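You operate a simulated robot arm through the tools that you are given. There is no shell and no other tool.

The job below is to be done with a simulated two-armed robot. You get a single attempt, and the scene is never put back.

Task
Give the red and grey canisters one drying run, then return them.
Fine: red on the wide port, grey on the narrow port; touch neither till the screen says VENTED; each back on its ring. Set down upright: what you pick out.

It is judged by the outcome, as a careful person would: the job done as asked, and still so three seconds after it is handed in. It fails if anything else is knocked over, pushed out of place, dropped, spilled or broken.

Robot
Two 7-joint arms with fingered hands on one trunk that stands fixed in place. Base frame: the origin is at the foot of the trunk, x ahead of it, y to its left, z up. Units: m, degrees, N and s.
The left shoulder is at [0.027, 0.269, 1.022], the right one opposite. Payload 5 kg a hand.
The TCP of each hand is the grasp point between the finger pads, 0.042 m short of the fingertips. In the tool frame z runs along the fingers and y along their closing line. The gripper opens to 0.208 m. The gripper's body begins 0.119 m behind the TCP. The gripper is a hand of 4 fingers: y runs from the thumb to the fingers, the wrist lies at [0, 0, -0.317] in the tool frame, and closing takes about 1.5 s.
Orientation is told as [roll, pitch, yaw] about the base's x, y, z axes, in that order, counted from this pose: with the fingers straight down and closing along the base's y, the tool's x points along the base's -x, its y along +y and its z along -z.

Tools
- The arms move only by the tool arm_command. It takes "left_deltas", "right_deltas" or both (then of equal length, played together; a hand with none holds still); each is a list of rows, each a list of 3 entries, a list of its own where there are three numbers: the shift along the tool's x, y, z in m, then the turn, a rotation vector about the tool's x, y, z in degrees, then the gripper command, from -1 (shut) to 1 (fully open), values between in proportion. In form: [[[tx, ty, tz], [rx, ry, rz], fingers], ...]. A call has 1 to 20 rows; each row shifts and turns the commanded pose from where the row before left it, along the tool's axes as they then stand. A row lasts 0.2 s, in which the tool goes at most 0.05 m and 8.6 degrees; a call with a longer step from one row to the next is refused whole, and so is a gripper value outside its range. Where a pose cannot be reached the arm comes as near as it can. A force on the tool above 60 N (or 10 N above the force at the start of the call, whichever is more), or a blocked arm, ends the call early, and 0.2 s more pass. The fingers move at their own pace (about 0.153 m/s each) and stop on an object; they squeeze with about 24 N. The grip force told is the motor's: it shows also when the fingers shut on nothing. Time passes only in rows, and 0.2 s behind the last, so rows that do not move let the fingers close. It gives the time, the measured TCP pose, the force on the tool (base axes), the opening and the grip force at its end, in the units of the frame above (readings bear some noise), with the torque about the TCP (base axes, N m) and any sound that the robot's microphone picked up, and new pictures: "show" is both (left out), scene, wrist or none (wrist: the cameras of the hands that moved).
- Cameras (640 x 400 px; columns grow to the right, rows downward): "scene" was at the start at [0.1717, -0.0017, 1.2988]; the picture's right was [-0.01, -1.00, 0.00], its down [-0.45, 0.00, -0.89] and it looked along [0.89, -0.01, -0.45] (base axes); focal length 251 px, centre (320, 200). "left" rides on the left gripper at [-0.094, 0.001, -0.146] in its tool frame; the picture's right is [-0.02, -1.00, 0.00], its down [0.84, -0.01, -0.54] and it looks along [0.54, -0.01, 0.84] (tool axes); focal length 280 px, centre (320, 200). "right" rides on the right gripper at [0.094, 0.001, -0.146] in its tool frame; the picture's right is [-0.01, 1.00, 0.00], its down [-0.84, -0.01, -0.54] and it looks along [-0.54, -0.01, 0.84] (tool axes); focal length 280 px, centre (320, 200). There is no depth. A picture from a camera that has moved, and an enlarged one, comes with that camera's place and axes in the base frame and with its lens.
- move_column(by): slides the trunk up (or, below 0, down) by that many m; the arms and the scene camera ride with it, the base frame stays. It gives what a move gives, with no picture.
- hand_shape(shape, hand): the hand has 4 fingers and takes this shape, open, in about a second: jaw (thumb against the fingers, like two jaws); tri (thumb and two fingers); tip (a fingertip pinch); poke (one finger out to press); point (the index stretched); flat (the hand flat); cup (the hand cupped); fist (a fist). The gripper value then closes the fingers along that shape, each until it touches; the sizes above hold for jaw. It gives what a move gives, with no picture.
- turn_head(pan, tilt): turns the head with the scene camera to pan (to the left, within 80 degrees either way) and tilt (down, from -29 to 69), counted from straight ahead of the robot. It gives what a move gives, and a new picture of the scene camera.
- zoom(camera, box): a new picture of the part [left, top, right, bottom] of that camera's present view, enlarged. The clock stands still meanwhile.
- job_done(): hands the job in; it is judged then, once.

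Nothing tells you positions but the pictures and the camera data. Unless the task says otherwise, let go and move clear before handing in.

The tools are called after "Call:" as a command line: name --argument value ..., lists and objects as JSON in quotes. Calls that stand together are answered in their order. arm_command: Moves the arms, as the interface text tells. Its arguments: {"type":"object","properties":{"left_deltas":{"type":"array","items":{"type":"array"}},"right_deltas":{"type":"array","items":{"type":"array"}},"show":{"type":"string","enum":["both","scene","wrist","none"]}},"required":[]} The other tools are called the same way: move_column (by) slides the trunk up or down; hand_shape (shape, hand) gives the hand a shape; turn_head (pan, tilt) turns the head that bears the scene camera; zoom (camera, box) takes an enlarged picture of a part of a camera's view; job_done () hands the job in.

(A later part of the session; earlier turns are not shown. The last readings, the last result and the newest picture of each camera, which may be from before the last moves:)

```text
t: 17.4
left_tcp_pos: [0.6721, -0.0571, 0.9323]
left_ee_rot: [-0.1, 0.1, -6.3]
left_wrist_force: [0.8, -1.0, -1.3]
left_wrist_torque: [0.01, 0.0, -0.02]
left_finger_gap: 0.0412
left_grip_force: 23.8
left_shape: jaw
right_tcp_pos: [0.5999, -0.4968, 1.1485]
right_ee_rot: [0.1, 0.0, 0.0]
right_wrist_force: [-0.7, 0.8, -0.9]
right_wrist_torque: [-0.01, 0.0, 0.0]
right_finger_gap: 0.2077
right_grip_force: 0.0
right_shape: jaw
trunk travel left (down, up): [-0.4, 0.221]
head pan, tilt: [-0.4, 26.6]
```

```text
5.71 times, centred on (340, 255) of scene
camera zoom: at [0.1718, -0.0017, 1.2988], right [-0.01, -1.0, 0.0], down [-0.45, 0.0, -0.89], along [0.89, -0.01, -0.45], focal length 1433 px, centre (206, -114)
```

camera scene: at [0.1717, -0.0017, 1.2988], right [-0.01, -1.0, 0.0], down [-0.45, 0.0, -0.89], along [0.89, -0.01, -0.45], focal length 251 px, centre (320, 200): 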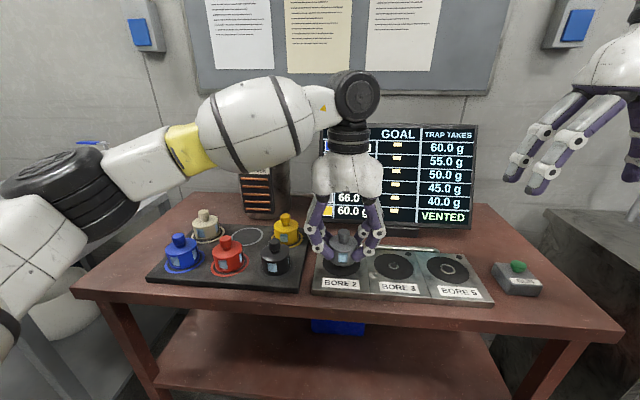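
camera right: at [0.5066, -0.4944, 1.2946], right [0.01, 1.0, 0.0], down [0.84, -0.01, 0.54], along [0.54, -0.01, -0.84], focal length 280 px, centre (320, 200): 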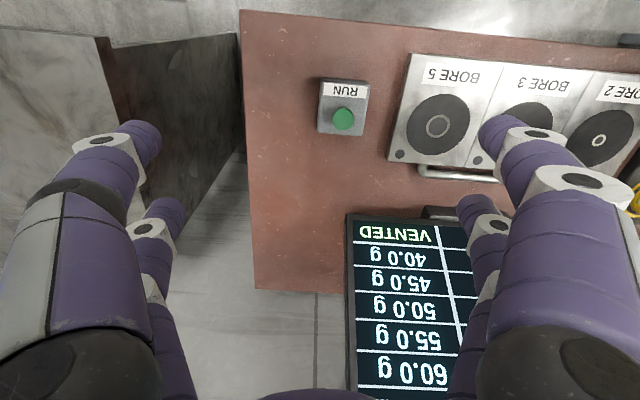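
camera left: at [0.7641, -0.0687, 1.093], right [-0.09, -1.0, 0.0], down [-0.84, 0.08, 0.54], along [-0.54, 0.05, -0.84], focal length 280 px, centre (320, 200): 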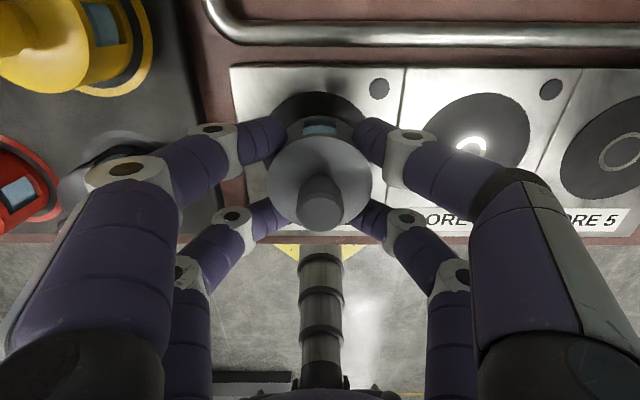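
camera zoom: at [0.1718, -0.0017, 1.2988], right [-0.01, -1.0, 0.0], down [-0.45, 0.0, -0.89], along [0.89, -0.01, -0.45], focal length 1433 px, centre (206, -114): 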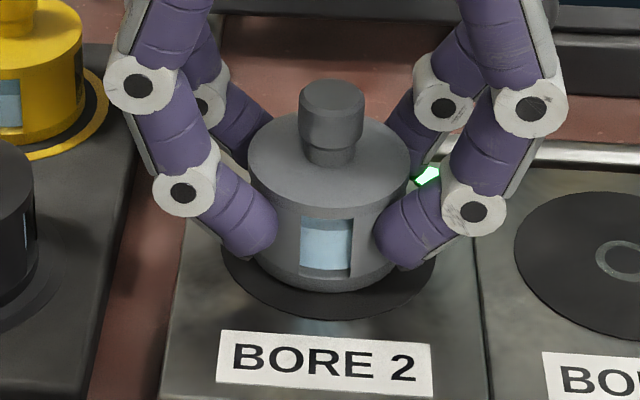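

A green indicator lit on BORE 2, so it detects the canister. I'll continue down in small steps until the weight rests on the port.

Call:
arm_command --left_deltas '[[[0, 0, 0.002], [0, 0, 0], -1], [[0, 0, 0], [0, 0, 0], -1]]' --show "none"

Call:
zoom --camera "scene" --box '[290, 220, 390, 290]'

```text
t: 18.0
left_tcp_pos: [0.6715, -0.0568, 0.9305]
left_ee_rot: [-0.1, 0.0, -6.3]
left_wrist_force: [0.3, -1.3, -1.1]
left_wrist_torque: [-0.02, 0.01, 0.0]
left_finger_gap: 0.0414
left_grip_force: 23.3
left_shape: jaw
right_tcp_pos: [0.6006, -0.4971, 1.1484]
right_ee_rot: [0.0, -0.1, 0.0]
right_wrist_force: [-0.4, 0.2, -0.8]
right_wrist_torque: [-0.01, 0.02, -0.03]
right_finger_gap: 0.2081
right_grip_force: 0.0
right_shape: jaw
trunk travel left (down, up): [-0.4, 0.221]
head pan, tilt: [-0.4, 26.6]
```

```text
5.71 times, centred on (340, 255) of scene
camera zoom: at [0.1717, -0.0017, 1.2988], right [-0.01, -1.0, 0.0], down [-0.45, 0.0, -0.89], along [0.89, -0.01, -0.45], focal length 1433 px, centre (206, -114)
```

zoom: 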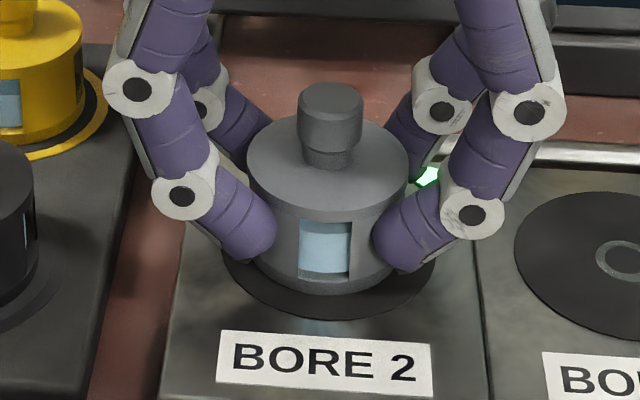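

Call:
arm_command --left_deltas '[[[0, 0, 0.002], [0, 0, 0], -1], [[0, 0, 0], [0, 0, 0], -1]]' --show "none"

Call:
zoom --camera "scene" --box '[290, 220, 390, 290]'

```text
t: 18.6
left_tcp_pos: [0.6725, -0.0568, 0.9298]
left_ee_rot: [-0.1, -0.1, -6.3]
left_wrist_force: [2.1, 1.1, 6.4]
left_wrist_torque: [-0.03, -0.12, -0.02]
left_finger_gap: 0.0413
left_grip_force: 24.1
left_shape: jaw
right_tcp_pos: [0.6012, -0.4962, 1.1489]
right_ee_rot: [0.1, 0.0, 0.0]
right_wrist_force: [-1.0, -0.1, 0.6]
right_wrist_torque: [0.01, 0.0, -0.02]
right_finger_gap: 0.2079
right_grip_force: 0.0
right_shape: jaw
trunk travel left (down, up): [-0.4, 0.221]
head pan, tilt: [-0.4, 26.6]
```

```text
5.71 times, centred on (340, 255) of scene
camera zoom: at [0.1714, -0.0016, 1.2989], right [-0.01, -1.0, 0.0], down [-0.45, 0.0, -0.89], along [0.89, -0.01, -0.45], focal length 1433 px, centre (206, -114)
```

zoom: 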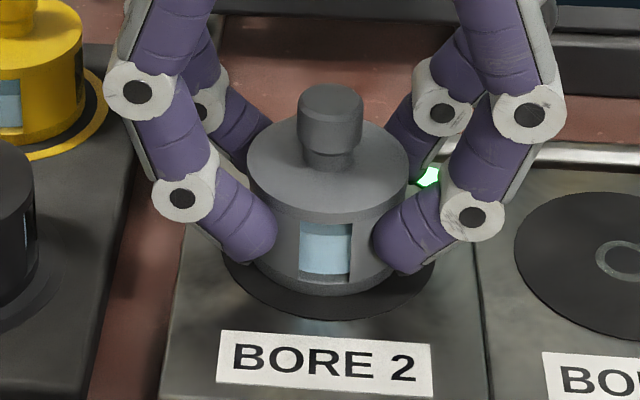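

Contact is made (about 6 N), so grey rests on BORE 2. I'm opening the fingers and then rising straight up.

Call:
arm_command --left_deltas '[[[0, 0, 0], [0, 0, 0], -0.4], [[0, 0, 0], [0, 0, 0], -0.2], [[0, 0, 0], [0, 0, 0], -0.1], [[0, 0, 0], [0, 0, 0], -0.1], [[0, 0, 0], [0, 0, 0], -0.1]]' --show "both"

Call:
zoom --camera "scene" --box '[290, 220, 390, 290]'

```text
t: 19.8
left_tcp_pos: [0.6716, -0.0578, 0.9284]
left_ee_rot: [-0.1, 0.0, -6.2]
left_wrist_force: [-0.3, 0.4, -0.3]
left_wrist_torque: [-0.03, -0.01, 0.02]
left_finger_gap: 0.093
left_grip_force: 0.1
left_shape: jaw
right_tcp_pos: [0.6011, -0.4964, 1.1487]
right_ee_rot: [0.0, 0.0, -0.1]
right_wrist_force: [-0.2, 0.4, 0.6]
right_wrist_torque: [-0.03, -0.01, -0.01]
right_finger_gap: 0.208
right_grip_force: 0.0
right_shape: jaw
trunk travel left (down, up): [-0.4, 0.221]
head pan, tilt: [-0.4, 26.6]
camera scene: at [0.1717, -0.0017, 1.2988], right [-0.01, -1.0, 0.0], down [-0.45, 0.0, -0.89], along [0.89, -0.01, -0.45], focal length 251 px, centre (320, 200)
camera left: at [0.7642, -0.0647, 1.0745], right [-0.09, -1.0, 0.0], down [-0.84, 0.08, 0.54], along [-0.54, 0.05, -0.84], focal length 280 px, centre (320, 200)
```

scene: 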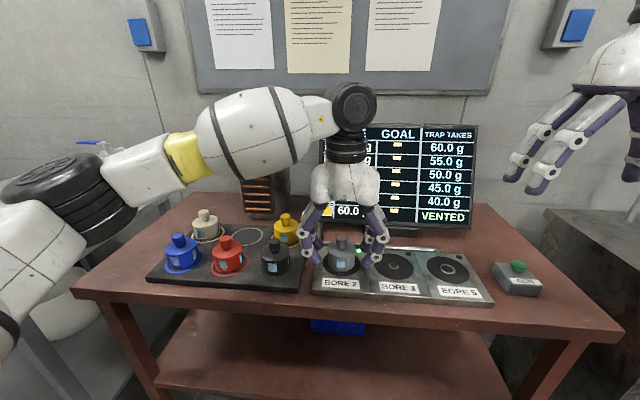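
left: 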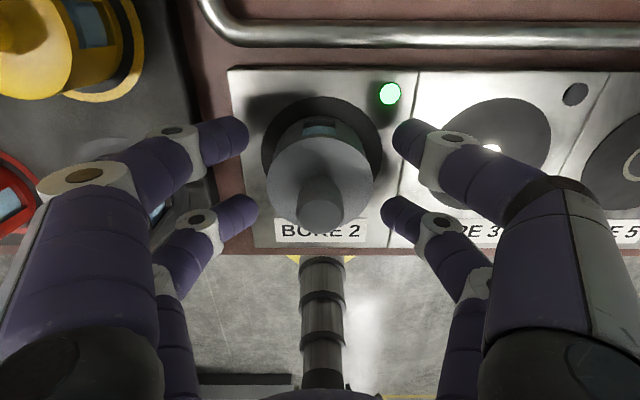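

```text
5.71 times, centred on (340, 255) of scene
camera zoom: at [0.1717, -0.0017, 1.2988], right [-0.01, -1.0, 0.0], down [-0.45, 0.0, -0.89], along [0.89, -0.01, -0.45], focal length 1433 px, centre (206, -114)
```

zoom: 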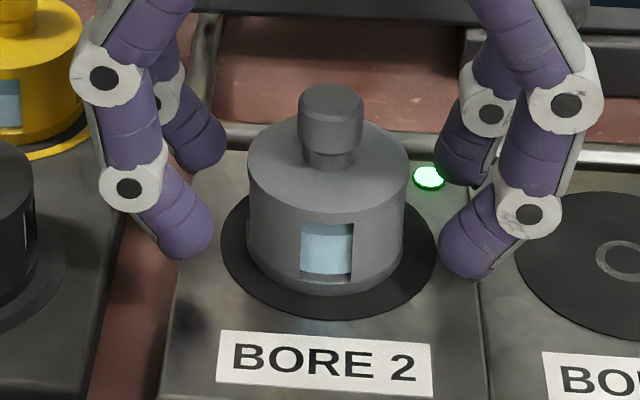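

Grey is centred on BORE 2 with its light on. I'm raising the left hand and taking it away to the left so that the right hand can fetch red.

Call:
arm_command --left_deltas '[[[0, 0, -0.02], [0, 0, 0], -0.1], [[0, 0, -0.03], [0, 0, 0], -0.1], [[0, 0, -0.04], [0, 0, 0], -0.1], [[0, 0, -0.04], [0, 0, 0], -0.1], [[0, 0, -0.04], [0, 0, 0], -0.1], [[0, 0, -0.04], [0, 0, 0], -0.1], [[0.0249, 0.0359, 0], [0, 0, 0], -0.1], [[0.0249, 0.0359, 0], [0, 0, 0], -0.1], [[0.0249, 0.0359, 0], [0, 0, 0], -0.1], [[0.0249, 0.0359, 0], [0, 0, 0], -0.1], [[0.0249, 0.0359, 0], [0, 0, 0], -0.1], [[0.0249, 0.0359, 0], [0, 0, 0], -0.1], [[0.0249, 0.0359, 0], [0, 0, 0], -0.1], [[0.0249, 0.0359, 0], [0, 0, 0], -0.1], [[0.0249, 0.0359, 0], [0, 0, 0], -0.1], [[0.0249, 0.0359, 0], [0, 0, 0], -0.1], [[0.0249, 0.0359, 0], [0, 0, 0], -0.1], [[0.0249, 0.0359, 0], [0, 0, 0], -0.1], [[0.0249, 0.0359, 0], [0, 0, 0], -0.1], [[0, 0, 0], [0, 0, 0], -0.1]]' --show "scene"

```text
t: 24.0
left_tcp_pos: [0.3999, 0.4427, 1.1386]
left_ee_rot: [0.0, 0.0, -6.3]
left_wrist_force: [0.1, 0.1, 0.3]
left_wrist_torque: [0.08, 0.03, -0.01]
left_finger_gap: 0.0932
left_grip_force: 0.1
left_shape: jaw
right_tcp_pos: [0.6013, -0.4973, 1.148]
right_ee_rot: [-0.1, 0.0, -0.2]
right_wrist_force: [-0.6, -0.2, -0.5]
right_wrist_torque: [0.07, -0.02, 0.01]
right_finger_gap: 0.208
right_grip_force: 0.1
right_shape: jaw
trunk travel left (down, up): [-0.4, 0.221]
head pan, tilt: [-0.4, 26.6]
camera scene: at [0.1717, -0.0022, 1.2986], right [-0.01, -1.0, 0.0], down [-0.45, 0.0, -0.89], along [0.89, -0.01, -0.45], focal length 251 px, centre (320, 200)
```

scene: 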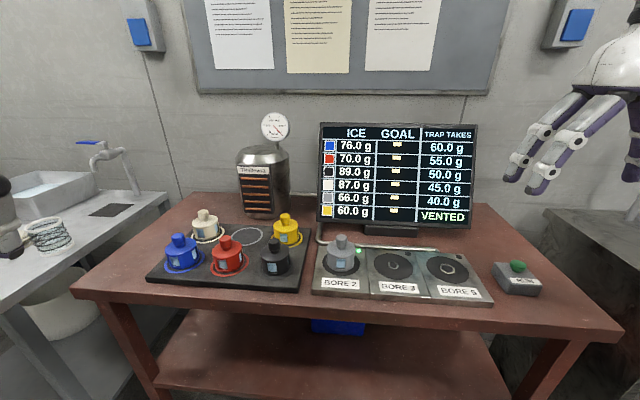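

Call:
arm_command --right_deltas '[[[-0.0038, 0.02, 0], [0, 0, 0], -0.02], [[-0.0038, 0.04, 0], [0, 0, 0], -0.02], [[-0.0038, 0.04, 0], [0, 0, 0], -0.02], [[-0.0038, 0.04, 0], [0, 0, 0], -0.02], [[-0.0038, 0.04, 0], [0, 0, 0], -0.02], [[-0.0038, 0.04, 0], [0, 0, 0], -0.02], [[-0.0038, 0.04, 0], [0, 0, 0], -0.02], [[-0.0038, 0.04, 0], [0, 0, 0], -0.02], [[-0.0038, 0.04, 0], [0, 0, 0], -0.02], [[-0.0038, 0.04, 0], [0, 0, 0], -0.02], [[-0.0038, 0.04, 0], [0, 0, 0], -0.02], [[-0.0038, 0.04, 0], [0, 0, 0], -0.02], [[-0.0038, 0.04, 0], [0, 0, 0], -0.02], [[-0.0038, 0.04, 0], [0, 0, 0], -0.02], [[-0.0038, 0.04, 0], [0, 0, 0], -0.02], [[-0.0038, 0.04, 0], [0, 0, 0], -0.02], [[-0.0038, 0.04, 0], [0, 0, 0], -0.02], [[-0.0038, 0.04, 0], [0, 0, 0], -0.02], [[0, 0.019, 0], [0, 0, 6.3], -0.02], [[0, 0, 0], [0, 0, 0], -0.02]]' --show "both"

```text
t: 28.1
left_tcp_pos: [0.4012, 0.444, 1.1392]
left_ee_rot: [0.1, 0.0, -6.2]
left_wrist_force: [-0.2, 0.2, 0.1]
left_wrist_torque: [0.07, 0.04, 0.0]
left_finger_gap: 0.0934
left_grip_force: 0.1
left_shape: jaw
right_tcp_pos: [0.7402, 0.1173, 1.1938]
right_ee_rot: [5.3, 1.1, -13.9]
right_wrist_force: [0.0, -1.2, -0.5]
right_wrist_torque: [-0.01, 0.06, -0.01]
right_finger_gap: 0.102
right_grip_force: 0.0
right_shape: jaw
trunk travel left (down, up): [-0.4, 0.221]
head pan, tilt: [-0.4, 26.6]
stopped in row 20 (right hand): the arm was blocked; the commanded pose is now the measured one
camera scene: at [0.172, -0.0017, 1.2987], right [-0.01, -1.0, 0.0], down [-0.45, 0.0, -0.89], along [0.89, 0.0, -0.45], focal length 251 px, centre (320, 200)
camera right: at [0.6485, 0.1291, 1.342], right [0.25, 0.96, 0.09], down [0.81, -0.26, 0.52], along [0.52, -0.06, -0.85], focal length 280 px, centre (320, 200)
```

scene: 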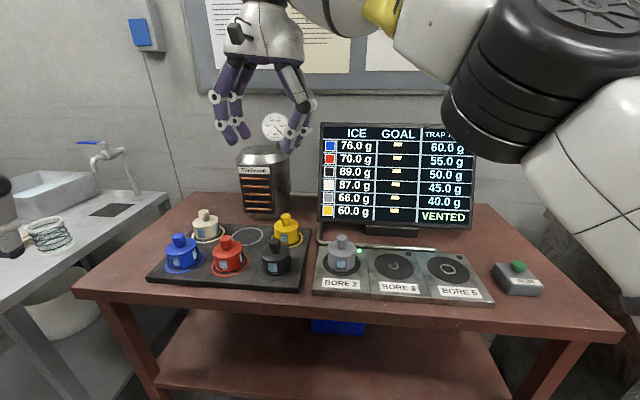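
right: 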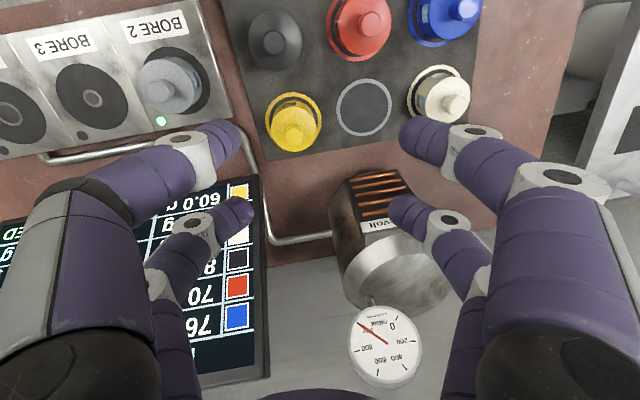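

The right arm jammed before reaching red (it can't comfortably cross over), and nothing was touched. I'll bring it back to its own side and use the left arm for red instead.

Call:
arm_command --right_deltas '[[[0.0007, -0.02, -0.002], [0, 0, 0], -0.02], [[0.0007, -0.039, -0.0036], [0, 0, 0], -0.02], [[0.0007, -0.039, -0.0036], [0, 0, 0], -0.02], [[0.0007, -0.039, -0.0036], [0, 0, 0], -0.02], [[0.0007, -0.039, -0.0036], [0, 0, 0], -0.02], [[0.0007, -0.039, -0.0036], [0, 0, 0], -0.02], [[0.0007, -0.039, -0.0036], [0, 0, 0], -0.02], [[0.0007, -0.039, -0.0036], [0, 0, 0], -0.02], [[0.0007, -0.039, -0.0036], [0, 0, 0], -0.02], [[0.0007, -0.039, -0.0036], [0, 0, 0], -0.02], [[0.0007, -0.039, -0.0036], [0, 0, 0], -0.02], [[0.0007, -0.039, -0.0036], [0, 0, 0], -0.02], [[0.0007, -0.039, -0.0036], [0, 0, 0], -0.02], [[0, 0, 0], [0, 0, 0], -0.02]]' --show "scene"

```text
t: 31.1
left_tcp_pos: [0.4, 0.4431, 1.138]
left_ee_rot: [-0.1, 0.0, -6.2]
left_wrist_force: [0.0, 1.3, -0.2]
left_wrist_torque: [-0.09, -0.01, 0.0]
left_finger_gap: 0.0936
left_grip_force: 0.1
left_shape: jaw
right_tcp_pos: [0.6111, -0.3547, 1.1957]
right_ee_rot: [4.9, 1.1, -13.6]
right_wrist_force: [0.1, 0.5, 0.2]
right_wrist_torque: [-0.11, -0.02, 0.01]
right_finger_gap: 0.102
right_grip_force: 0.1
right_shape: jaw
trunk travel left (down, up): [-0.4, 0.221]
head pan, tilt: [-0.4, 26.6]
camera scene: at [0.1716, -0.0012, 1.2987], right [-0.01, -1.0, 0.0], down [-0.45, 0.0, -0.89], along [0.89, -0.01, -0.45], focal length 251 px, centre (320, 200)
```

scene: 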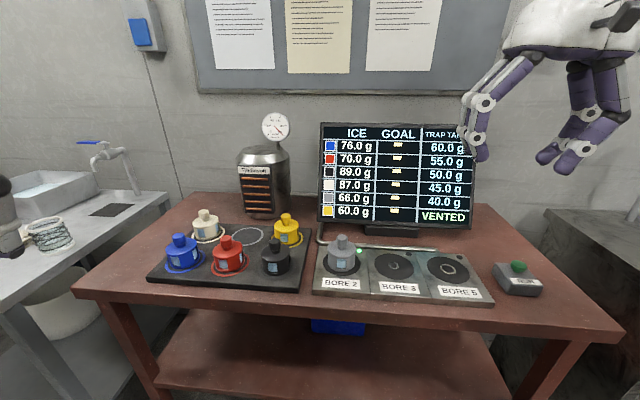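

The right hand is back over its own side. I'll straighten it and park it further right, then test with the empty left hand whether it can reach BORE 5.

Call:
arm_command --right_deltas '[[[0, 0, 0], [0, 0, -7], 0.2], [[0, 0, 0], [0, 0, -6.6], 0.2], [[0, 0, 0], [4.9, -1.1, 0], 0.2], [[0.0075, -0.0331, 0.0], [0, 0, 0], 0.2], [[0.0075, -0.0331, 0.0], [0, 0, 0], 0.2], [[0.0075, -0.0331, 0.0], [0, 0, 0], 0.2], [[0.0075, -0.0331, 0.0], [0, 0, 0], 0.2], [[0.0075, -0.0331, 0.0], [0, 0, 0], 0.2], [[0.0075, -0.0331, 0.0], [0, 0, 0], 0.2], [[0.0075, -0.0331, 0.0], [0, 0, 0], 0.2], [[0.0075, -0.0331, 0.0], [0, 0, 0], 0.2], [[0, 0, 0], [0, 0, 0], 0.2]]' --show "scene"

```text
t: 33.7
left_tcp_pos: [0.4009, 0.4425, 1.1375]
left_ee_rot: [0.0, 0.0, -6.1]
left_wrist_force: [-0.5, -0.8, -0.1]
left_wrist_torque: [-0.01, -0.03, -0.01]
left_finger_gap: 0.0933
left_grip_force: 0.0
left_shape: jaw
right_tcp_pos: [0.553, -0.6186, 1.1915]
right_ee_rot: [0.1, -1.4, -0.1]
right_wrist_force: [0.8, 1.1, -0.2]
right_wrist_torque: [-0.04, 0.01, -0.02]
right_finger_gap: 0.1243
right_grip_force: 0.1
right_shape: jaw
trunk travel left (down, up): [-0.4, 0.221]
head pan, tilt: [-0.4, 26.6]
camera scene: at [0.1716, -0.0015, 1.2988], right [-0.01, -1.0, 0.0], down [-0.45, 0.0, -0.89], along [0.89, -0.01, -0.45], focal length 251 px, centre (320, 200)
```

scene: 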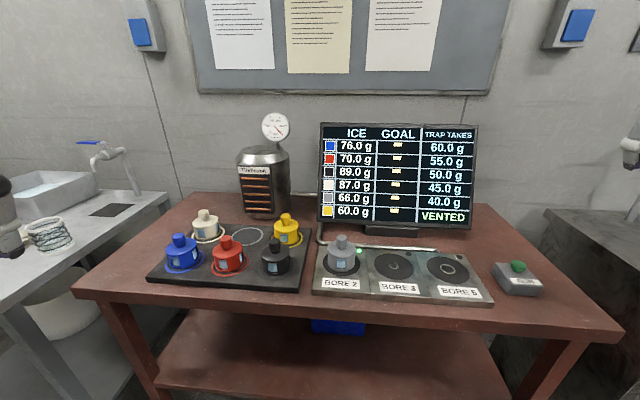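

Call:
arm_command --left_deltas '[[[-0.0223, -0.0327, 0], [0, 0, 0], -0.1], [[-0.0223, -0.0327, 0], [0, 0, 0], -0.1], [[-0.0223, -0.0327, 0], [0, 0, 0], -0.1], [[-0.0223, -0.0327, 0], [0, 0, 0], -0.1], [[-0.0223, -0.0327, 0], [0, 0, 0], -0.1], [[-0.0223, -0.0327, 0], [0, 0, 0], -0.1], [[-0.0223, -0.0327, 0], [0, 0, 0], -0.1], [[-0.0223, -0.0327, 0], [0, 0, 0], -0.1], [[-0.0223, -0.0327, 0], [0, 0, 0], -0.1], [[-0.0223, -0.0327, 0], [0, 0, 0], -0.1], [[-0.0223, -0.0327, 0], [0, 0, 0], -0.1], [[-0.0223, -0.0327, 0], [0, 0, 0], -0.1], [[-0.0223, -0.0327, 0], [0, 0, 0], -0.1], [[-0.0223, -0.0327, 0], [0, 0, 0], -0.1], [[-0.0018, -0.0334, 0], [0, 0, 0], -0.1], [[-0.0018, -0.0334, 0], [0, 0, 0], -0.1], [[-0.0018, -0.0334, 0], [0, 0, 0], -0.1], [[-0.0018, -0.0334, 0], [0, 0, 0], -0.1], [[0, 0, 0], [0, 0, 0], -0.1]]' --show "scene"

```text
t: 37.7
left_tcp_pos: [0.6551, -0.178, 1.1386]
left_ee_rot: [-0.2, 0.0, -6.2]
left_wrist_force: [0.6, 2.3, 0.7]
left_wrist_torque: [-0.09, 0.04, -0.02]
left_finger_gap: 0.0935
left_grip_force: 0.0
left_shape: jaw
right_tcp_pos: [0.5532, -0.6151, 1.1936]
right_ee_rot: [0.2, -1.4, -0.1]
right_wrist_force: [0.4, 1.1, 0.6]
right_wrist_torque: [-0.09, 0.04, 0.02]
right_finger_gap: 0.1247
right_grip_force: 0.1
right_shape: jaw
trunk travel left (down, up): [-0.4, 0.221]
head pan, tilt: [-0.4, 26.6]
camera scene: at [0.1719, -0.0011, 1.2988], right [-0.01, -1.0, 0.0], down [-0.45, 0.0, -0.89], along [0.89, 0.0, -0.45], focal length 251 px, centre (320, 200)
```

scene: 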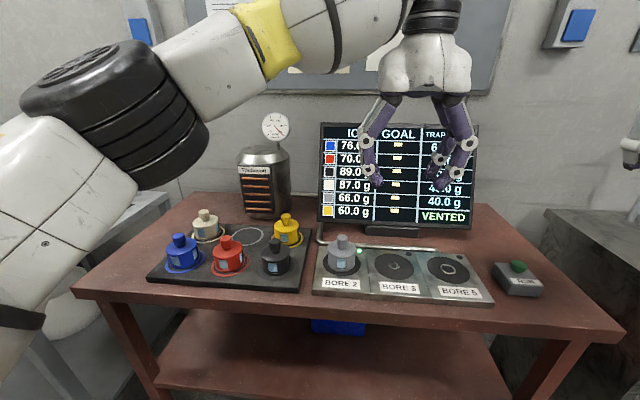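

The left arm reaches y = -0.18 without strain. I'll go on toward BORE 5.

Call:
arm_command --left_deltas '[[[-0.0018, -0.0334, 0], [0, 0, 0], -0.1], [[-0.0018, -0.0334, 0], [0, 0, 0], -0.1], [[-0.0018, -0.0334, 0], [0, 0, 0], -0.1], [[-0.0018, -0.0334, 0], [0, 0, 0], -0.1], [[0, 0, 0], [0, 0, 0], -0.1]]' --show "scene"

```text
t: 38.5
left_tcp_pos: [0.7184, -0.1488, 1.1799]
left_ee_rot: [-5.8, 0.4, 0.8]
left_wrist_force: [1.3, 1.1, -0.4]
left_wrist_torque: [-0.2, 0.17, -0.02]
left_finger_gap: 0.0936
left_grip_force: 0.1
left_shape: jaw
left hand out of reach, approached as far as the arm can: row 2, 3, 4
right_tcp_pos: [0.553, -0.6169, 1.1926]
right_ee_rot: [0.1, -1.4, -0.2]
right_wrist_force: [1.1, 2.1, 0.8]
right_wrist_torque: [-0.35, 0.17, -0.01]
right_finger_gap: 0.1242
right_grip_force: 0.0
right_shape: jaw
trunk travel left (down, up): [-0.4, 0.221]
head pan, tilt: [-0.4, 26.6]
stopped in row 4 (left hand): the arm was blocked; the commanded pose is now the measured one
camera scene: at [0.1726, 0.0002, 1.299], right [-0.01, -1.0, 0.0], down [-0.45, 0.0, -0.89], along [0.89, -0.01, -0.45], focal length 251 px, centre (320, 200)
```

scene: 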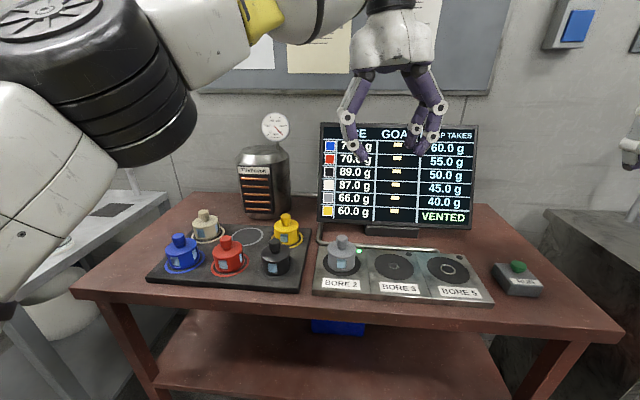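

Reach is limited by distance from the shoulder (about 0.89 m to the wrist), so raising the trunk will help. I'll first take the left hand back to its side and re-level it.

Call:
arm_command --left_deltas '[[[0.01, 0.03, 0], [0, 0, 0], -0.1], [[0.01, 0.035, 0], [0, 0, 0], -0.1], [[0.01, 0.035, 0], [0, 0, 0], -0.1], [[0, 0, 0], [-5.8, 0, 0], -0.1], [[0, 0, 0], [0, 0, 7], -0.1], [[0.0268, 0.0385, 0], [0, 0, 0], -0.1], [[0.0268, 0.0385, 0], [0, 0, 0], -0.1], [[0.0268, 0.0385, 0], [0, 0, 0], -0.1], [[0.0268, 0.0385, 0], [0, 0, 0], -0.1], [[0.0268, 0.0385, 0], [0, 0, 0], -0.1], [[0.0268, 0.0385, 0], [0, 0, 0], -0.1], [[0.0268, 0.0385, 0], [0, 0, 0], -0.1], [[0.0268, 0.0385, 0], [0, 0, 0], -0.1], [[0.0268, 0.0385, 0], [0, 0, 0], -0.1], [[0.0268, 0.0385, 0], [0, 0, 0], -0.1], [[0.0268, 0.0385, 0], [0, 0, 0], -0.1], [[0.0268, 0.0385, 0], [0, 0, 0], -0.1], [[0, 0, 0], [0, 0, 0], -0.1]]' --show "scene"

```text
t: 42.3
left_tcp_pos: [0.4155, 0.4419, 1.1735]
left_ee_rot: [0.4, 0.4, -6.6]
left_wrist_force: [1.0, -1.3, -0.4]
left_wrist_torque: [0.04, 0.01, -0.02]
left_finger_gap: 0.0936
left_grip_force: 0.0
left_shape: jaw
right_tcp_pos: [0.5527, -0.6199, 1.1917]
right_ee_rot: [0.3, -1.2, -0.3]
right_wrist_force: [-0.2, -0.7, -0.5]
right_wrist_torque: [0.12, 0.0, 0.0]
right_finger_gap: 0.1245
right_grip_force: 0.2
right_shape: jaw
trunk travel left (down, up): [-0.4, 0.221]
head pan, tilt: [-0.4, 26.6]
camera scene: at [0.1718, -0.0023, 1.2986], right [-0.01, -1.0, 0.0], down [-0.45, 0.0, -0.89], along [0.89, -0.01, -0.45], focal length 251 px, centre (320, 200)
```

scene: 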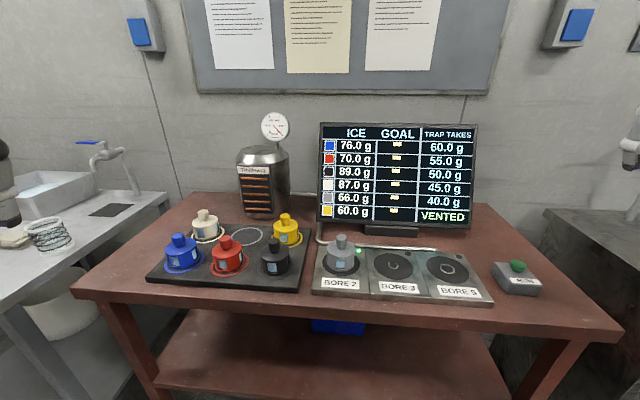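

Call:
move_column --by 0.18

Call:
turn_head --pan 0 --tilt 38

```text
t: 44.3
left_tcp_pos: [0.4168, 0.4424, 1.3537]
left_ee_rot: [0.4, 0.4, -6.5]
left_wrist_force: [0.0, -0.1, -0.1]
left_wrist_torque: [0.03, 0.03, 0.0]
left_finger_gap: 0.0936
left_grip_force: 0.2
left_shape: jaw
right_tcp_pos: [0.5528, -0.6188, 1.3714]
right_ee_rot: [0.3, -1.2, -0.3]
right_wrist_force: [-0.6, -0.4, 0.4]
right_wrist_torque: [0.01, 0.0, 0.0]
right_finger_gap: 0.1246
right_grip_force: 0.1
right_shape: jaw
trunk travel left (down, up): [-0.58, 0.041]
head pan, tilt: [-0.4, 26.6]
```

```text
t: 45.0
left_tcp_pos: [0.4168, 0.442, 1.3544]
left_ee_rot: [0.4, 0.5, -6.5]
left_wrist_force: [-0.4, 0.2, 0.2]
left_wrist_torque: [-0.02, 0.0, 0.02]
left_finger_gap: 0.0938
left_grip_force: 0.1
left_shape: jaw
right_tcp_pos: [0.553, -0.6189, 1.3712]
right_ee_rot: [0.3, -1.4, -0.1]
right_wrist_force: [0.0, 0.4, 0.3]
right_wrist_torque: [0.03, -0.01, -0.03]
right_finger_gap: 0.1245
right_grip_force: 0.1
right_shape: jaw
trunk travel left (down, up): [-0.58, 0.041]
head pan, tilt: [0.0, 38.0]
camera scene: at [0.1549, -0.0011, 1.4629], right [0.0, -1.0, 0.0], down [-0.62, 0.0, -0.79], along [0.79, 0.0, -0.62], focal length 251 px, centre (320, 200)
```

scene: 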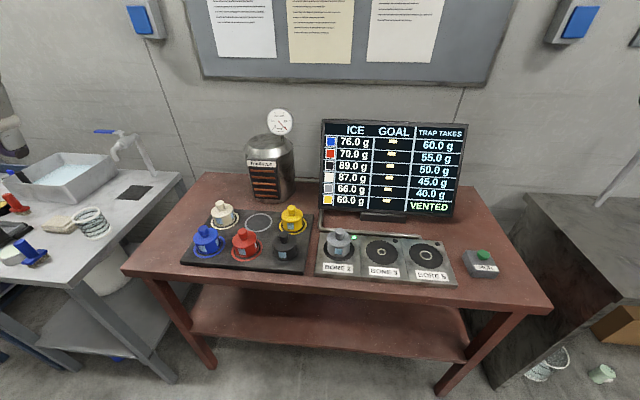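

The trunk is raised and the view is clear. I'm now bringing the right hand down to carrying height and across toward red in two stages.

Call:
arm_command --right_deltas '[[[0, 0, 0.03], [0.3, 1.4, 0], -0.02], [[0, 0.03, 0.0368], [0, 0, 0], -0.02], [[0, 0.03, 0.0368], [0, 0, 0], -0.02], [[0, 0.03, 0.0368], [0, 0, 0], -0.02], [[0, 0.03, 0.0368], [0, 0, 0], -0.02], [[0, 0.03, 0.0368], [0, 0, 0], -0.02], [[0, 0.03, 0.0368], [0, 0, 0], -0.02], [[-0.0065, 0.039, 0], [0, 0, 0], -0.02], [[-0.0065, 0.039, 0], [0, 0, 0], -0.02], [[-0.0065, 0.039, 0], [0, 0, 0], -0.02], [[-0.0065, 0.039, 0], [0, 0, 0], -0.02], [[-0.0065, 0.039, 0], [0, 0, 0], -0.02], [[-0.0065, 0.039, 0], [0, 0, 0], -0.02], [[0, 0, 0], [0, 0, 0], -0.02]]' --show "scene"

```text
t: 48.0
left_tcp_pos: [0.4157, 0.4409, 1.3547]
left_ee_rot: [0.4, 0.3, -6.6]
left_wrist_force: [-1.1, -0.2, 0.3]
left_wrist_torque: [0.12, 0.0, 0.02]
left_finger_gap: 0.0934
left_grip_force: 0.0
left_shape: jaw
right_tcp_pos: [0.5947, -0.2043, 1.1187]
right_ee_rot: [0.0, 0.0, -0.4]
right_wrist_force: [0.7, -0.8, 0.6]
right_wrist_torque: [0.07, -0.01, 0.0]
right_finger_gap: 0.1024
right_grip_force: 0.1
right_shape: jaw
trunk travel left (down, up): [-0.58, 0.041]
head pan, tilt: [0.0, 38.0]
camera scene: at [0.1548, -0.0021, 1.463], right [0.0, -1.0, 0.0], down [-0.62, 0.0, -0.79], along [0.79, 0.0, -0.62], focal length 251 px, centre (320, 200)
```

scene: 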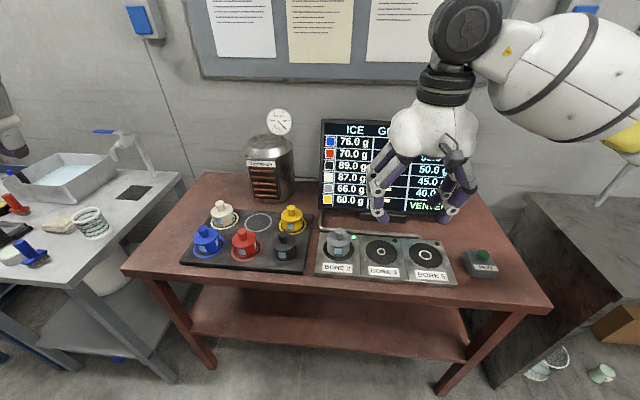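

Call:
arm_command --right_deltas '[[[-0.0068, 0.0388, 0], [0, 0, 0], -0.02], [[-0.0068, 0.0388, 0], [0, 0, 0], -0.02], [[-0.0068, 0.0388, 0], [0, 0, 0], -0.02], [[-0.0068, 0.0388, 0], [0, 0, 0], -0.02], [[-0.0068, 0.0388, 0], [0, 0, 0], -0.02], [[-0.0068, 0.0388, 0], [0, 0, 0], -0.02], [[-0.0068, 0.0388, 0], [0, 0, 0], -0.02], [[-0.0068, 0.0388, 0], [0, 0, 0], -0.02], [[-0.0068, 0.0388, 0], [0, 0, 0], -0.02], [[-0.0068, 0.0388, 0], [0, 0, 0], -0.02], [[-0.0068, 0.0388, 0], [0, 0, 0], -0.02], [[0, 0, 0.02], [0, 0, 6.0], -0.02], [[0, 0, 0], [0, 0, 0], -0.02]]' --show "both"

Call:
zoom --camera "right" --box '[200, 20, 440, 170]'

```text
t: 50.9
left_tcp_pos: [0.4171, 0.4427, 1.355]
left_ee_rot: [0.3, 0.5, -6.5]
left_wrist_force: [-1.1, 0.6, 0.5]
left_wrist_torque: [-0.13, -0.1, -0.03]
left_finger_gap: 0.0934
left_grip_force: 0.1
left_shape: jaw
right_tcp_pos: [0.6692, 0.2221, 1.1009]
right_ee_rot: [-0.1, 0.1, -6.2]
right_wrist_force: [-0.6, 0.5, -0.3]
right_wrist_torque: [-0.11, -0.05, 0.0]
right_finger_gap: 0.102
right_grip_force: 0.0
right_shape: jaw
trunk travel left (down, up): [-0.58, 0.041]
head pan, tilt: [0.0, 38.0]
camera scene: at [0.1543, 0.0, 1.463], right [0.0, -1.0, 0.0], down [-0.62, 0.0, -0.79], along [0.79, 0.0, -0.62], focal length 251 px, centre (320, 200)
camera right: at [0.5754, 0.2363, 1.248], right [0.12, 0.99, 0.0], down [0.84, -0.1, 0.54], along [0.53, -0.07, -0.84], focal length 280 px, centre (320, 200)
```

scene: 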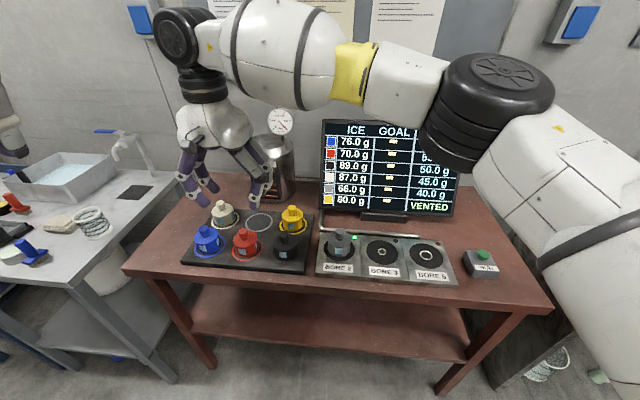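
right: 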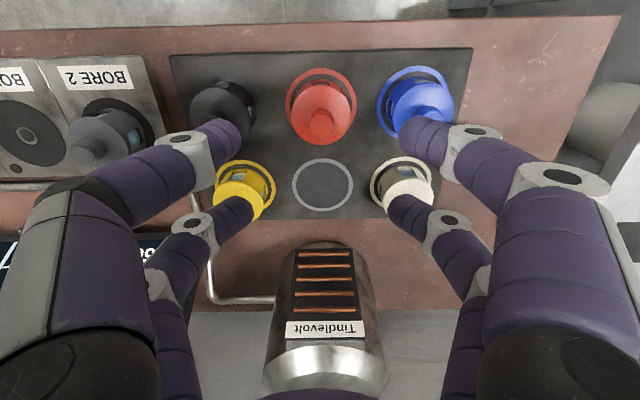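

```text
2.67 times, centred on (320, 95) of right
camera zoom: at [0.5754, 0.2363, 1.248], right [0.12, 0.99, 0.0], down [0.84, -0.1, 0.54], along [0.53, -0.07, -0.84], focal length 748 px, centre (320, 480)
```

zoom: 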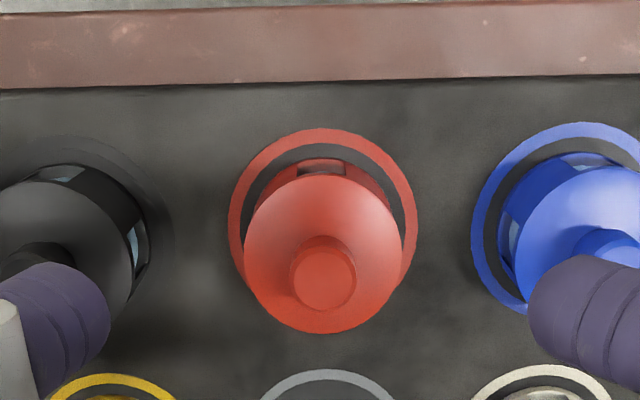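

Red is at about (0.671, 0.223), nearly under the right TCP. I'll make a small correction and go partway down with the narrowed opening.

Call:
arm_command --right_deltas '[[[-0.0017, 0.0014, 0.02], [0, 0, 0], -0.18], [[0, 0, 0.025], [0, 0, 0], -0.18], [[0, 0, 0.025], [0, 0, 0], -0.18], [[0, 0, 0.025], [0, 0, 0], -0.18], [[0, 0, 0.02], [0, 0, 0], -0.18], [[0, 0, 0.016], [0, 0, 0], -0.18], [[0, 0, 0], [0, 0, 0], -0.18]]' --show "both"

Call:
zoom --camera "right" --box '[120, 40, 520, 290]'

Call:
zoom --camera "scene" --box '[160, 160, 330, 280]'

```text
t: 52.5
left_tcp_pos: [0.4167, 0.4421, 1.3543]
left_ee_rot: [0.4, 0.4, -6.6]
left_wrist_force: [0.0, 0.5, 0.8]
left_wrist_torque: [0.0, 0.0, 0.0]
left_finger_gap: 0.0936
left_grip_force: 0.0
left_shape: jaw
right_tcp_pos: [0.672, 0.2232, 0.9698]
right_ee_rot: [0.0, 0.1, -6.2]
right_wrist_force: [0.2, -0.9, 0.1]
right_wrist_torque: [-0.01, -0.03, -0.03]
right_finger_gap: 0.0861
right_grip_force: 0.0
right_shape: jaw
trunk travel left (down, up): [-0.58, 0.041]
head pan, tilt: [0.0, 38.0]
camera scene: at [0.1548, -0.0011, 1.463], right [0.0, -1.0, 0.0], down [-0.62, 0.0, -0.79], along [0.79, 0.0, -0.62], focal length 251 px, centre (320, 200)
camera right: at [0.5785, 0.2366, 1.1167], right [0.12, 0.99, 0.0], down [0.84, -0.1, 0.54], along [0.53, -0.07, -0.84], focal length 280 px, centre (320, 200)
```

scene: 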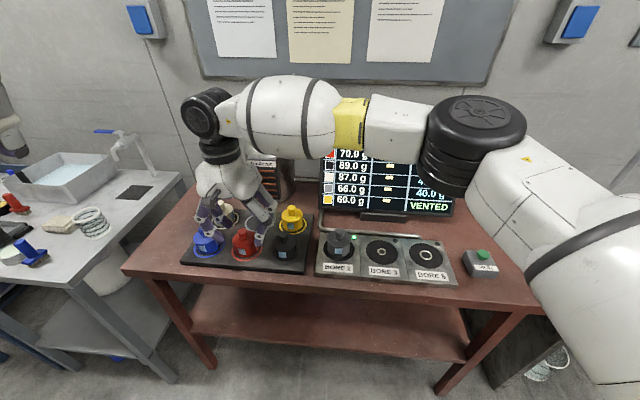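
right: 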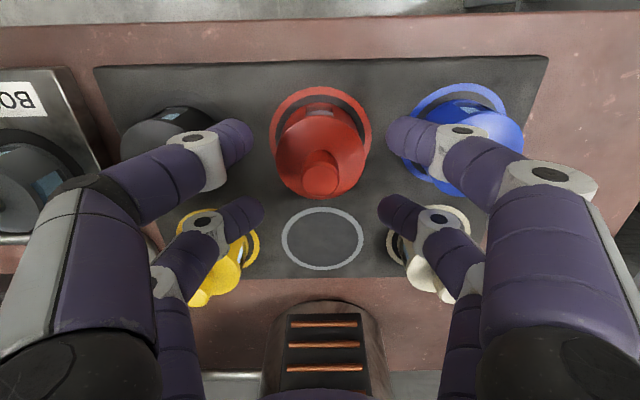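

```text
1.60 times, centred on (320, 165) of right
camera zoom: at [0.5785, 0.2366, 1.1167], right [0.12, 0.99, 0.0], down [0.84, -0.1, 0.54], along [0.53, -0.07, -0.84], focal length 449 px, centre (320, 256)
```

zoom: 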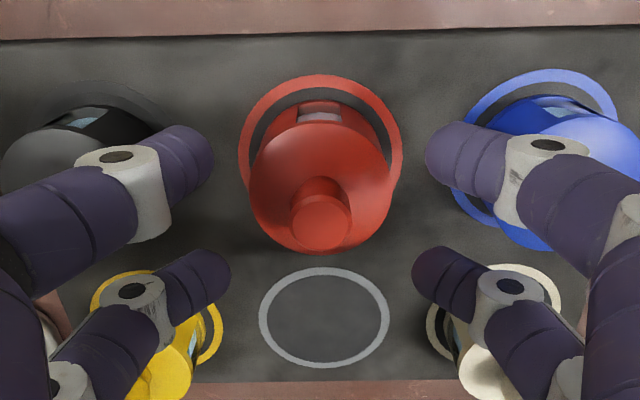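

```text
3.33 times, centred on (245, 220) of scene
camera zoom: at [0.1548, -0.0011, 1.463], right [0.0, -1.0, 0.0], down [-0.62, 0.0, -0.79], along [0.79, 0.0, -0.62], focal length 836 px, centre (570, 133)
```

zoom: 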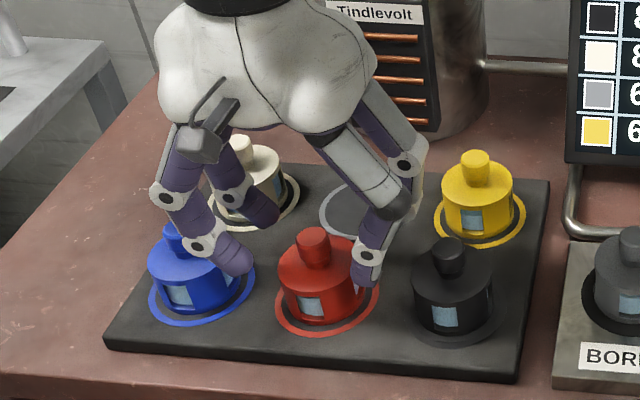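

Call:
arm_command --right_deltas '[[[0.0015, 0, 0.013], [0, 0, 0], -0.18], [[0, 0, 0.013], [0, 0, 0], -0.18], [[0, 0, 0.013], [0, 0, 0], -0.18], [[0, 0, 0], [0, 0, 0], -0.18]]' --show "wrist"

Call:
zoom --camera "scene" --box '[160, 160, 330, 280]'

```text
t: 53.5
left_tcp_pos: [0.4174, 0.4425, 1.3541]
left_ee_rot: [0.4, 0.4, -6.5]
left_wrist_force: [0.1, 0.0, -0.8]
left_wrist_torque: [-0.01, 0.0, 0.0]
left_finger_gap: 0.0935
left_grip_force: 0.0
left_shape: jaw
right_tcp_pos: [0.6696, 0.2227, 0.9293]
right_ee_rot: [-0.2, 0.0, -6.3]
right_wrist_force: [0.0, -0.7, 0.8]
right_wrist_torque: [-0.01, -0.02, 0.0]
right_finger_gap: 0.0858
right_grip_force: 0.0
right_shape: jaw
trunk travel left (down, up): [-0.58, 0.041]
head pan, tilt: [0.0, 38.0]
camera right: at [0.5771, 0.2362, 1.0766], right [0.12, 0.99, 0.0], down [0.84, -0.1, 0.54], along [0.53, -0.07, -0.84], focal length 280 px, centre (320, 200)
```

right: 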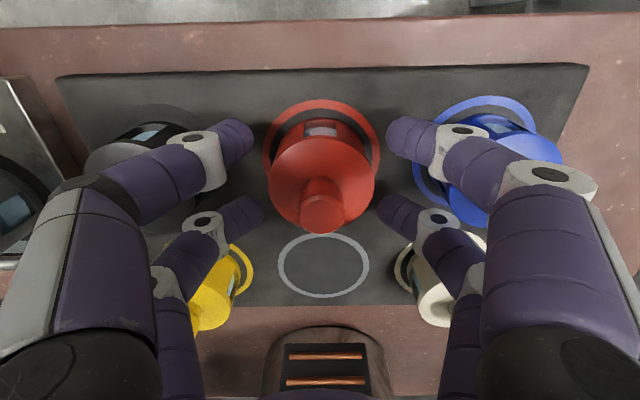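

```text
3.33 times, centred on (245, 220) of scene
camera zoom: at [0.1547, -0.0012, 1.463], right [0.0, -1.0, 0.0], down [-0.62, 0.0, -0.79], along [0.79, 0.0, -0.62], focal length 836 px, centre (570, 133)
```

zoom: 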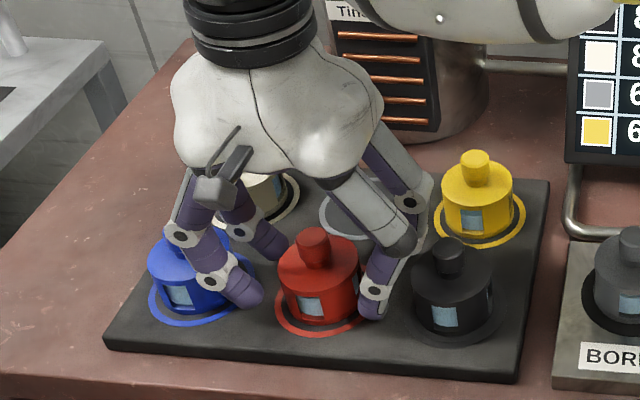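

The fingers straddle red with no contact. I'm closing now and then lifting slowly.

Call:
arm_command --right_deltas '[[[0, 0, 0], [0, 0, 0], -0.3], [[0, 0, 0], [0, 0, 0], -0.4], [[0, 0, 0], [0, 0, 0], -1], [[0, 0, 0], [0, 0, 0], -1], [[0, 0, 0], [0, 0, 0], -1], [[0, 0, 0], [0, 0, 0], -1], [[0, 0, 0], [0, 0, 0], -1], [[0, 0, 0], [0, 0, 0], -1]]' --show "wrist"

Call:
zoom --camera "scene" --box '[160, 160, 330, 280]'

```text
t: 55.2
left_tcp_pos: [0.4169, 0.4412, 1.3549]
left_ee_rot: [0.3, 0.4, -6.5]
left_wrist_force: [0.1, 1.2, 0.8]
left_wrist_torque: [0.0, 0.01, -0.03]
left_finger_gap: 0.0935
left_grip_force: 0.1
left_shape: jaw
right_tcp_pos: [0.6709, 0.2237, 0.9296]
right_ee_rot: [-0.2, 0.1, -6.2]
right_wrist_force: [0.4, -0.2, 0.3]
right_wrist_torque: [-0.03, -0.01, -0.03]
right_finger_gap: 0.041
right_grip_force: 24.2
right_shape: jaw
trunk travel left (down, up): [-0.58, 0.041]
head pan, tilt: [0.0, 38.0]
camera right: at [0.5773, 0.2363, 1.0764], right [0.12, 0.99, 0.0], down [0.84, -0.1, 0.54], along [0.53, -0.07, -0.84], focal length 280 px, centre (320, 200)
```

right: 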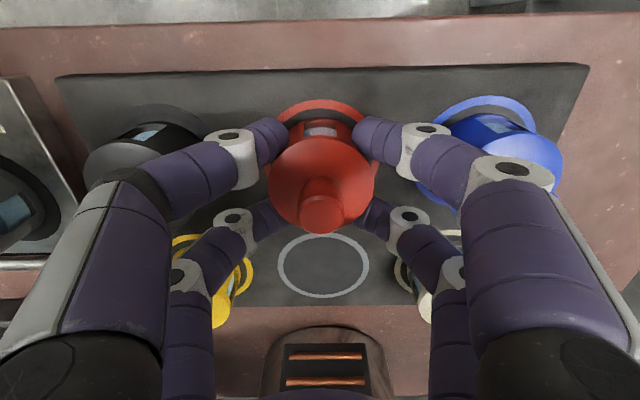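

```text
3.33 times, centred on (245, 220) of scene
camera zoom: at [0.155, -0.0011, 1.4629], right [0.0, -1.0, 0.0], down [-0.62, 0.0, -0.79], along [0.79, 0.0, -0.62], focal length 836 px, centre (570, 133)
```

zoom: 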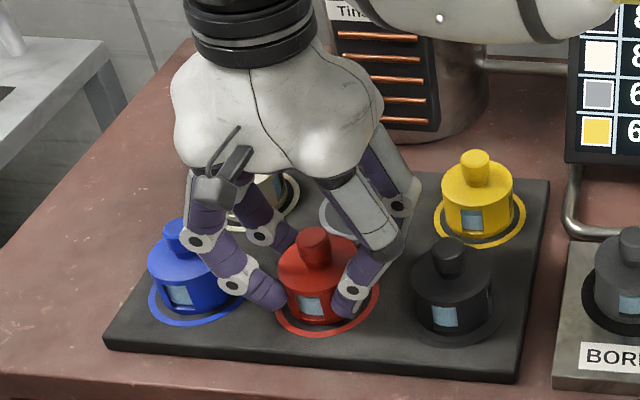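

Call:
arm_command --right_deltas '[[[0, 0, -0.008], [0, 0, 0], -1], [[0, 0, -0.012], [0, 0, 0], -1], [[0, 0, -0.015], [0, 0, 0], -1], [[0, 0, -0.02], [0, 0, 0], -1], [[0, 0, -0.025], [0, 0, 0], -1], [[0, 0, -0.025], [0, 0, 0], -1], [[0, 0, -0.025], [0, 0, 0], -1], [[0, 0, -0.02], [0, 0, 0], -1], [[0, 0, 0], [0, 0, 0], -1]]' --show "both"

Call:
zoom --camera "scene" --box '[160, 140, 330, 280]'

```text
t: 57.2
left_tcp_pos: [0.4174, 0.4416, 1.3541]
left_ee_rot: [0.4, 0.4, -6.5]
left_wrist_force: [-0.2, -0.1, -0.3]
left_wrist_torque: [-0.01, 0.02, -0.01]
left_finger_gap: 0.0938
left_grip_force: 0.1
left_shape: jaw
right_tcp_pos: [0.6702, 0.2227, 1.0791]
right_ee_rot: [-0.1, 0.3, -6.2]
right_wrist_force: [0.4, 0.1, -2.1]
right_wrist_torque: [0.02, 0.01, 0.0]
right_finger_gap: 0.0409
right_grip_force: 24.7
right_shape: jaw
trunk travel left (down, up): [-0.58, 0.041]
head pan, tilt: [0.0, 38.0]
camera scene: at [0.1552, -0.001, 1.4628], right [0.0, -1.0, 0.0], down [-0.62, 0.0, -0.79], along [0.79, 0.0, -0.62], focal length 251 px, centre (320, 200)
camera right: at [0.5774, 0.2357, 1.2258], right [0.12, 0.99, 0.0], down [0.84, -0.1, 0.54], along [0.53, -0.07, -0.84], focal length 280 px, centre (320, 200)
```

scene: 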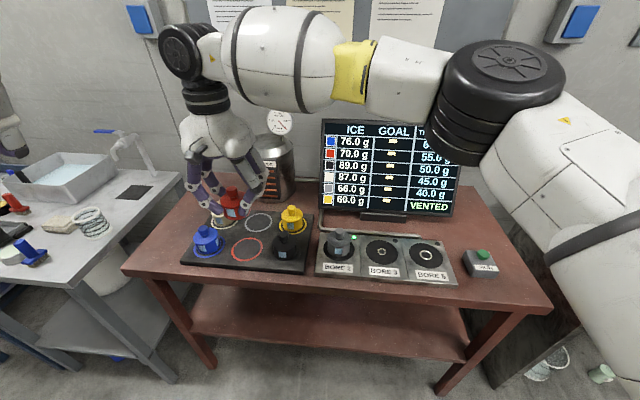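
right: 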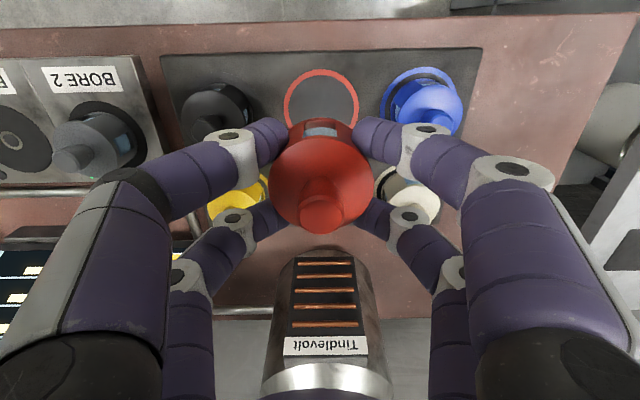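

```text
2.86 times, centred on (245, 210) of scene
camera zoom: at [0.1552, -0.001, 1.4628], right [0.0, -1.0, 0.0], down [-0.62, 0.0, -0.79], along [0.79, 0.0, -0.62], focal length 716 px, centre (534, 171)
```

zoom: 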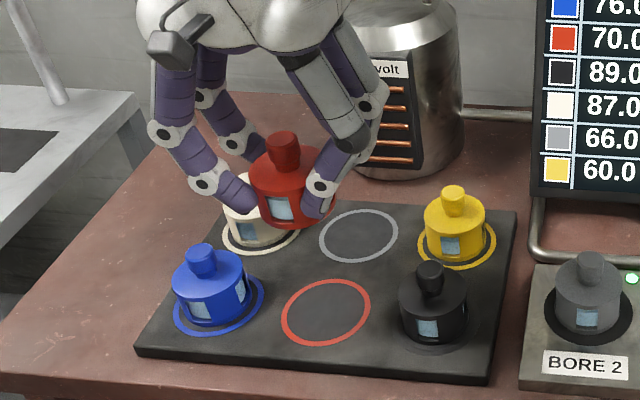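

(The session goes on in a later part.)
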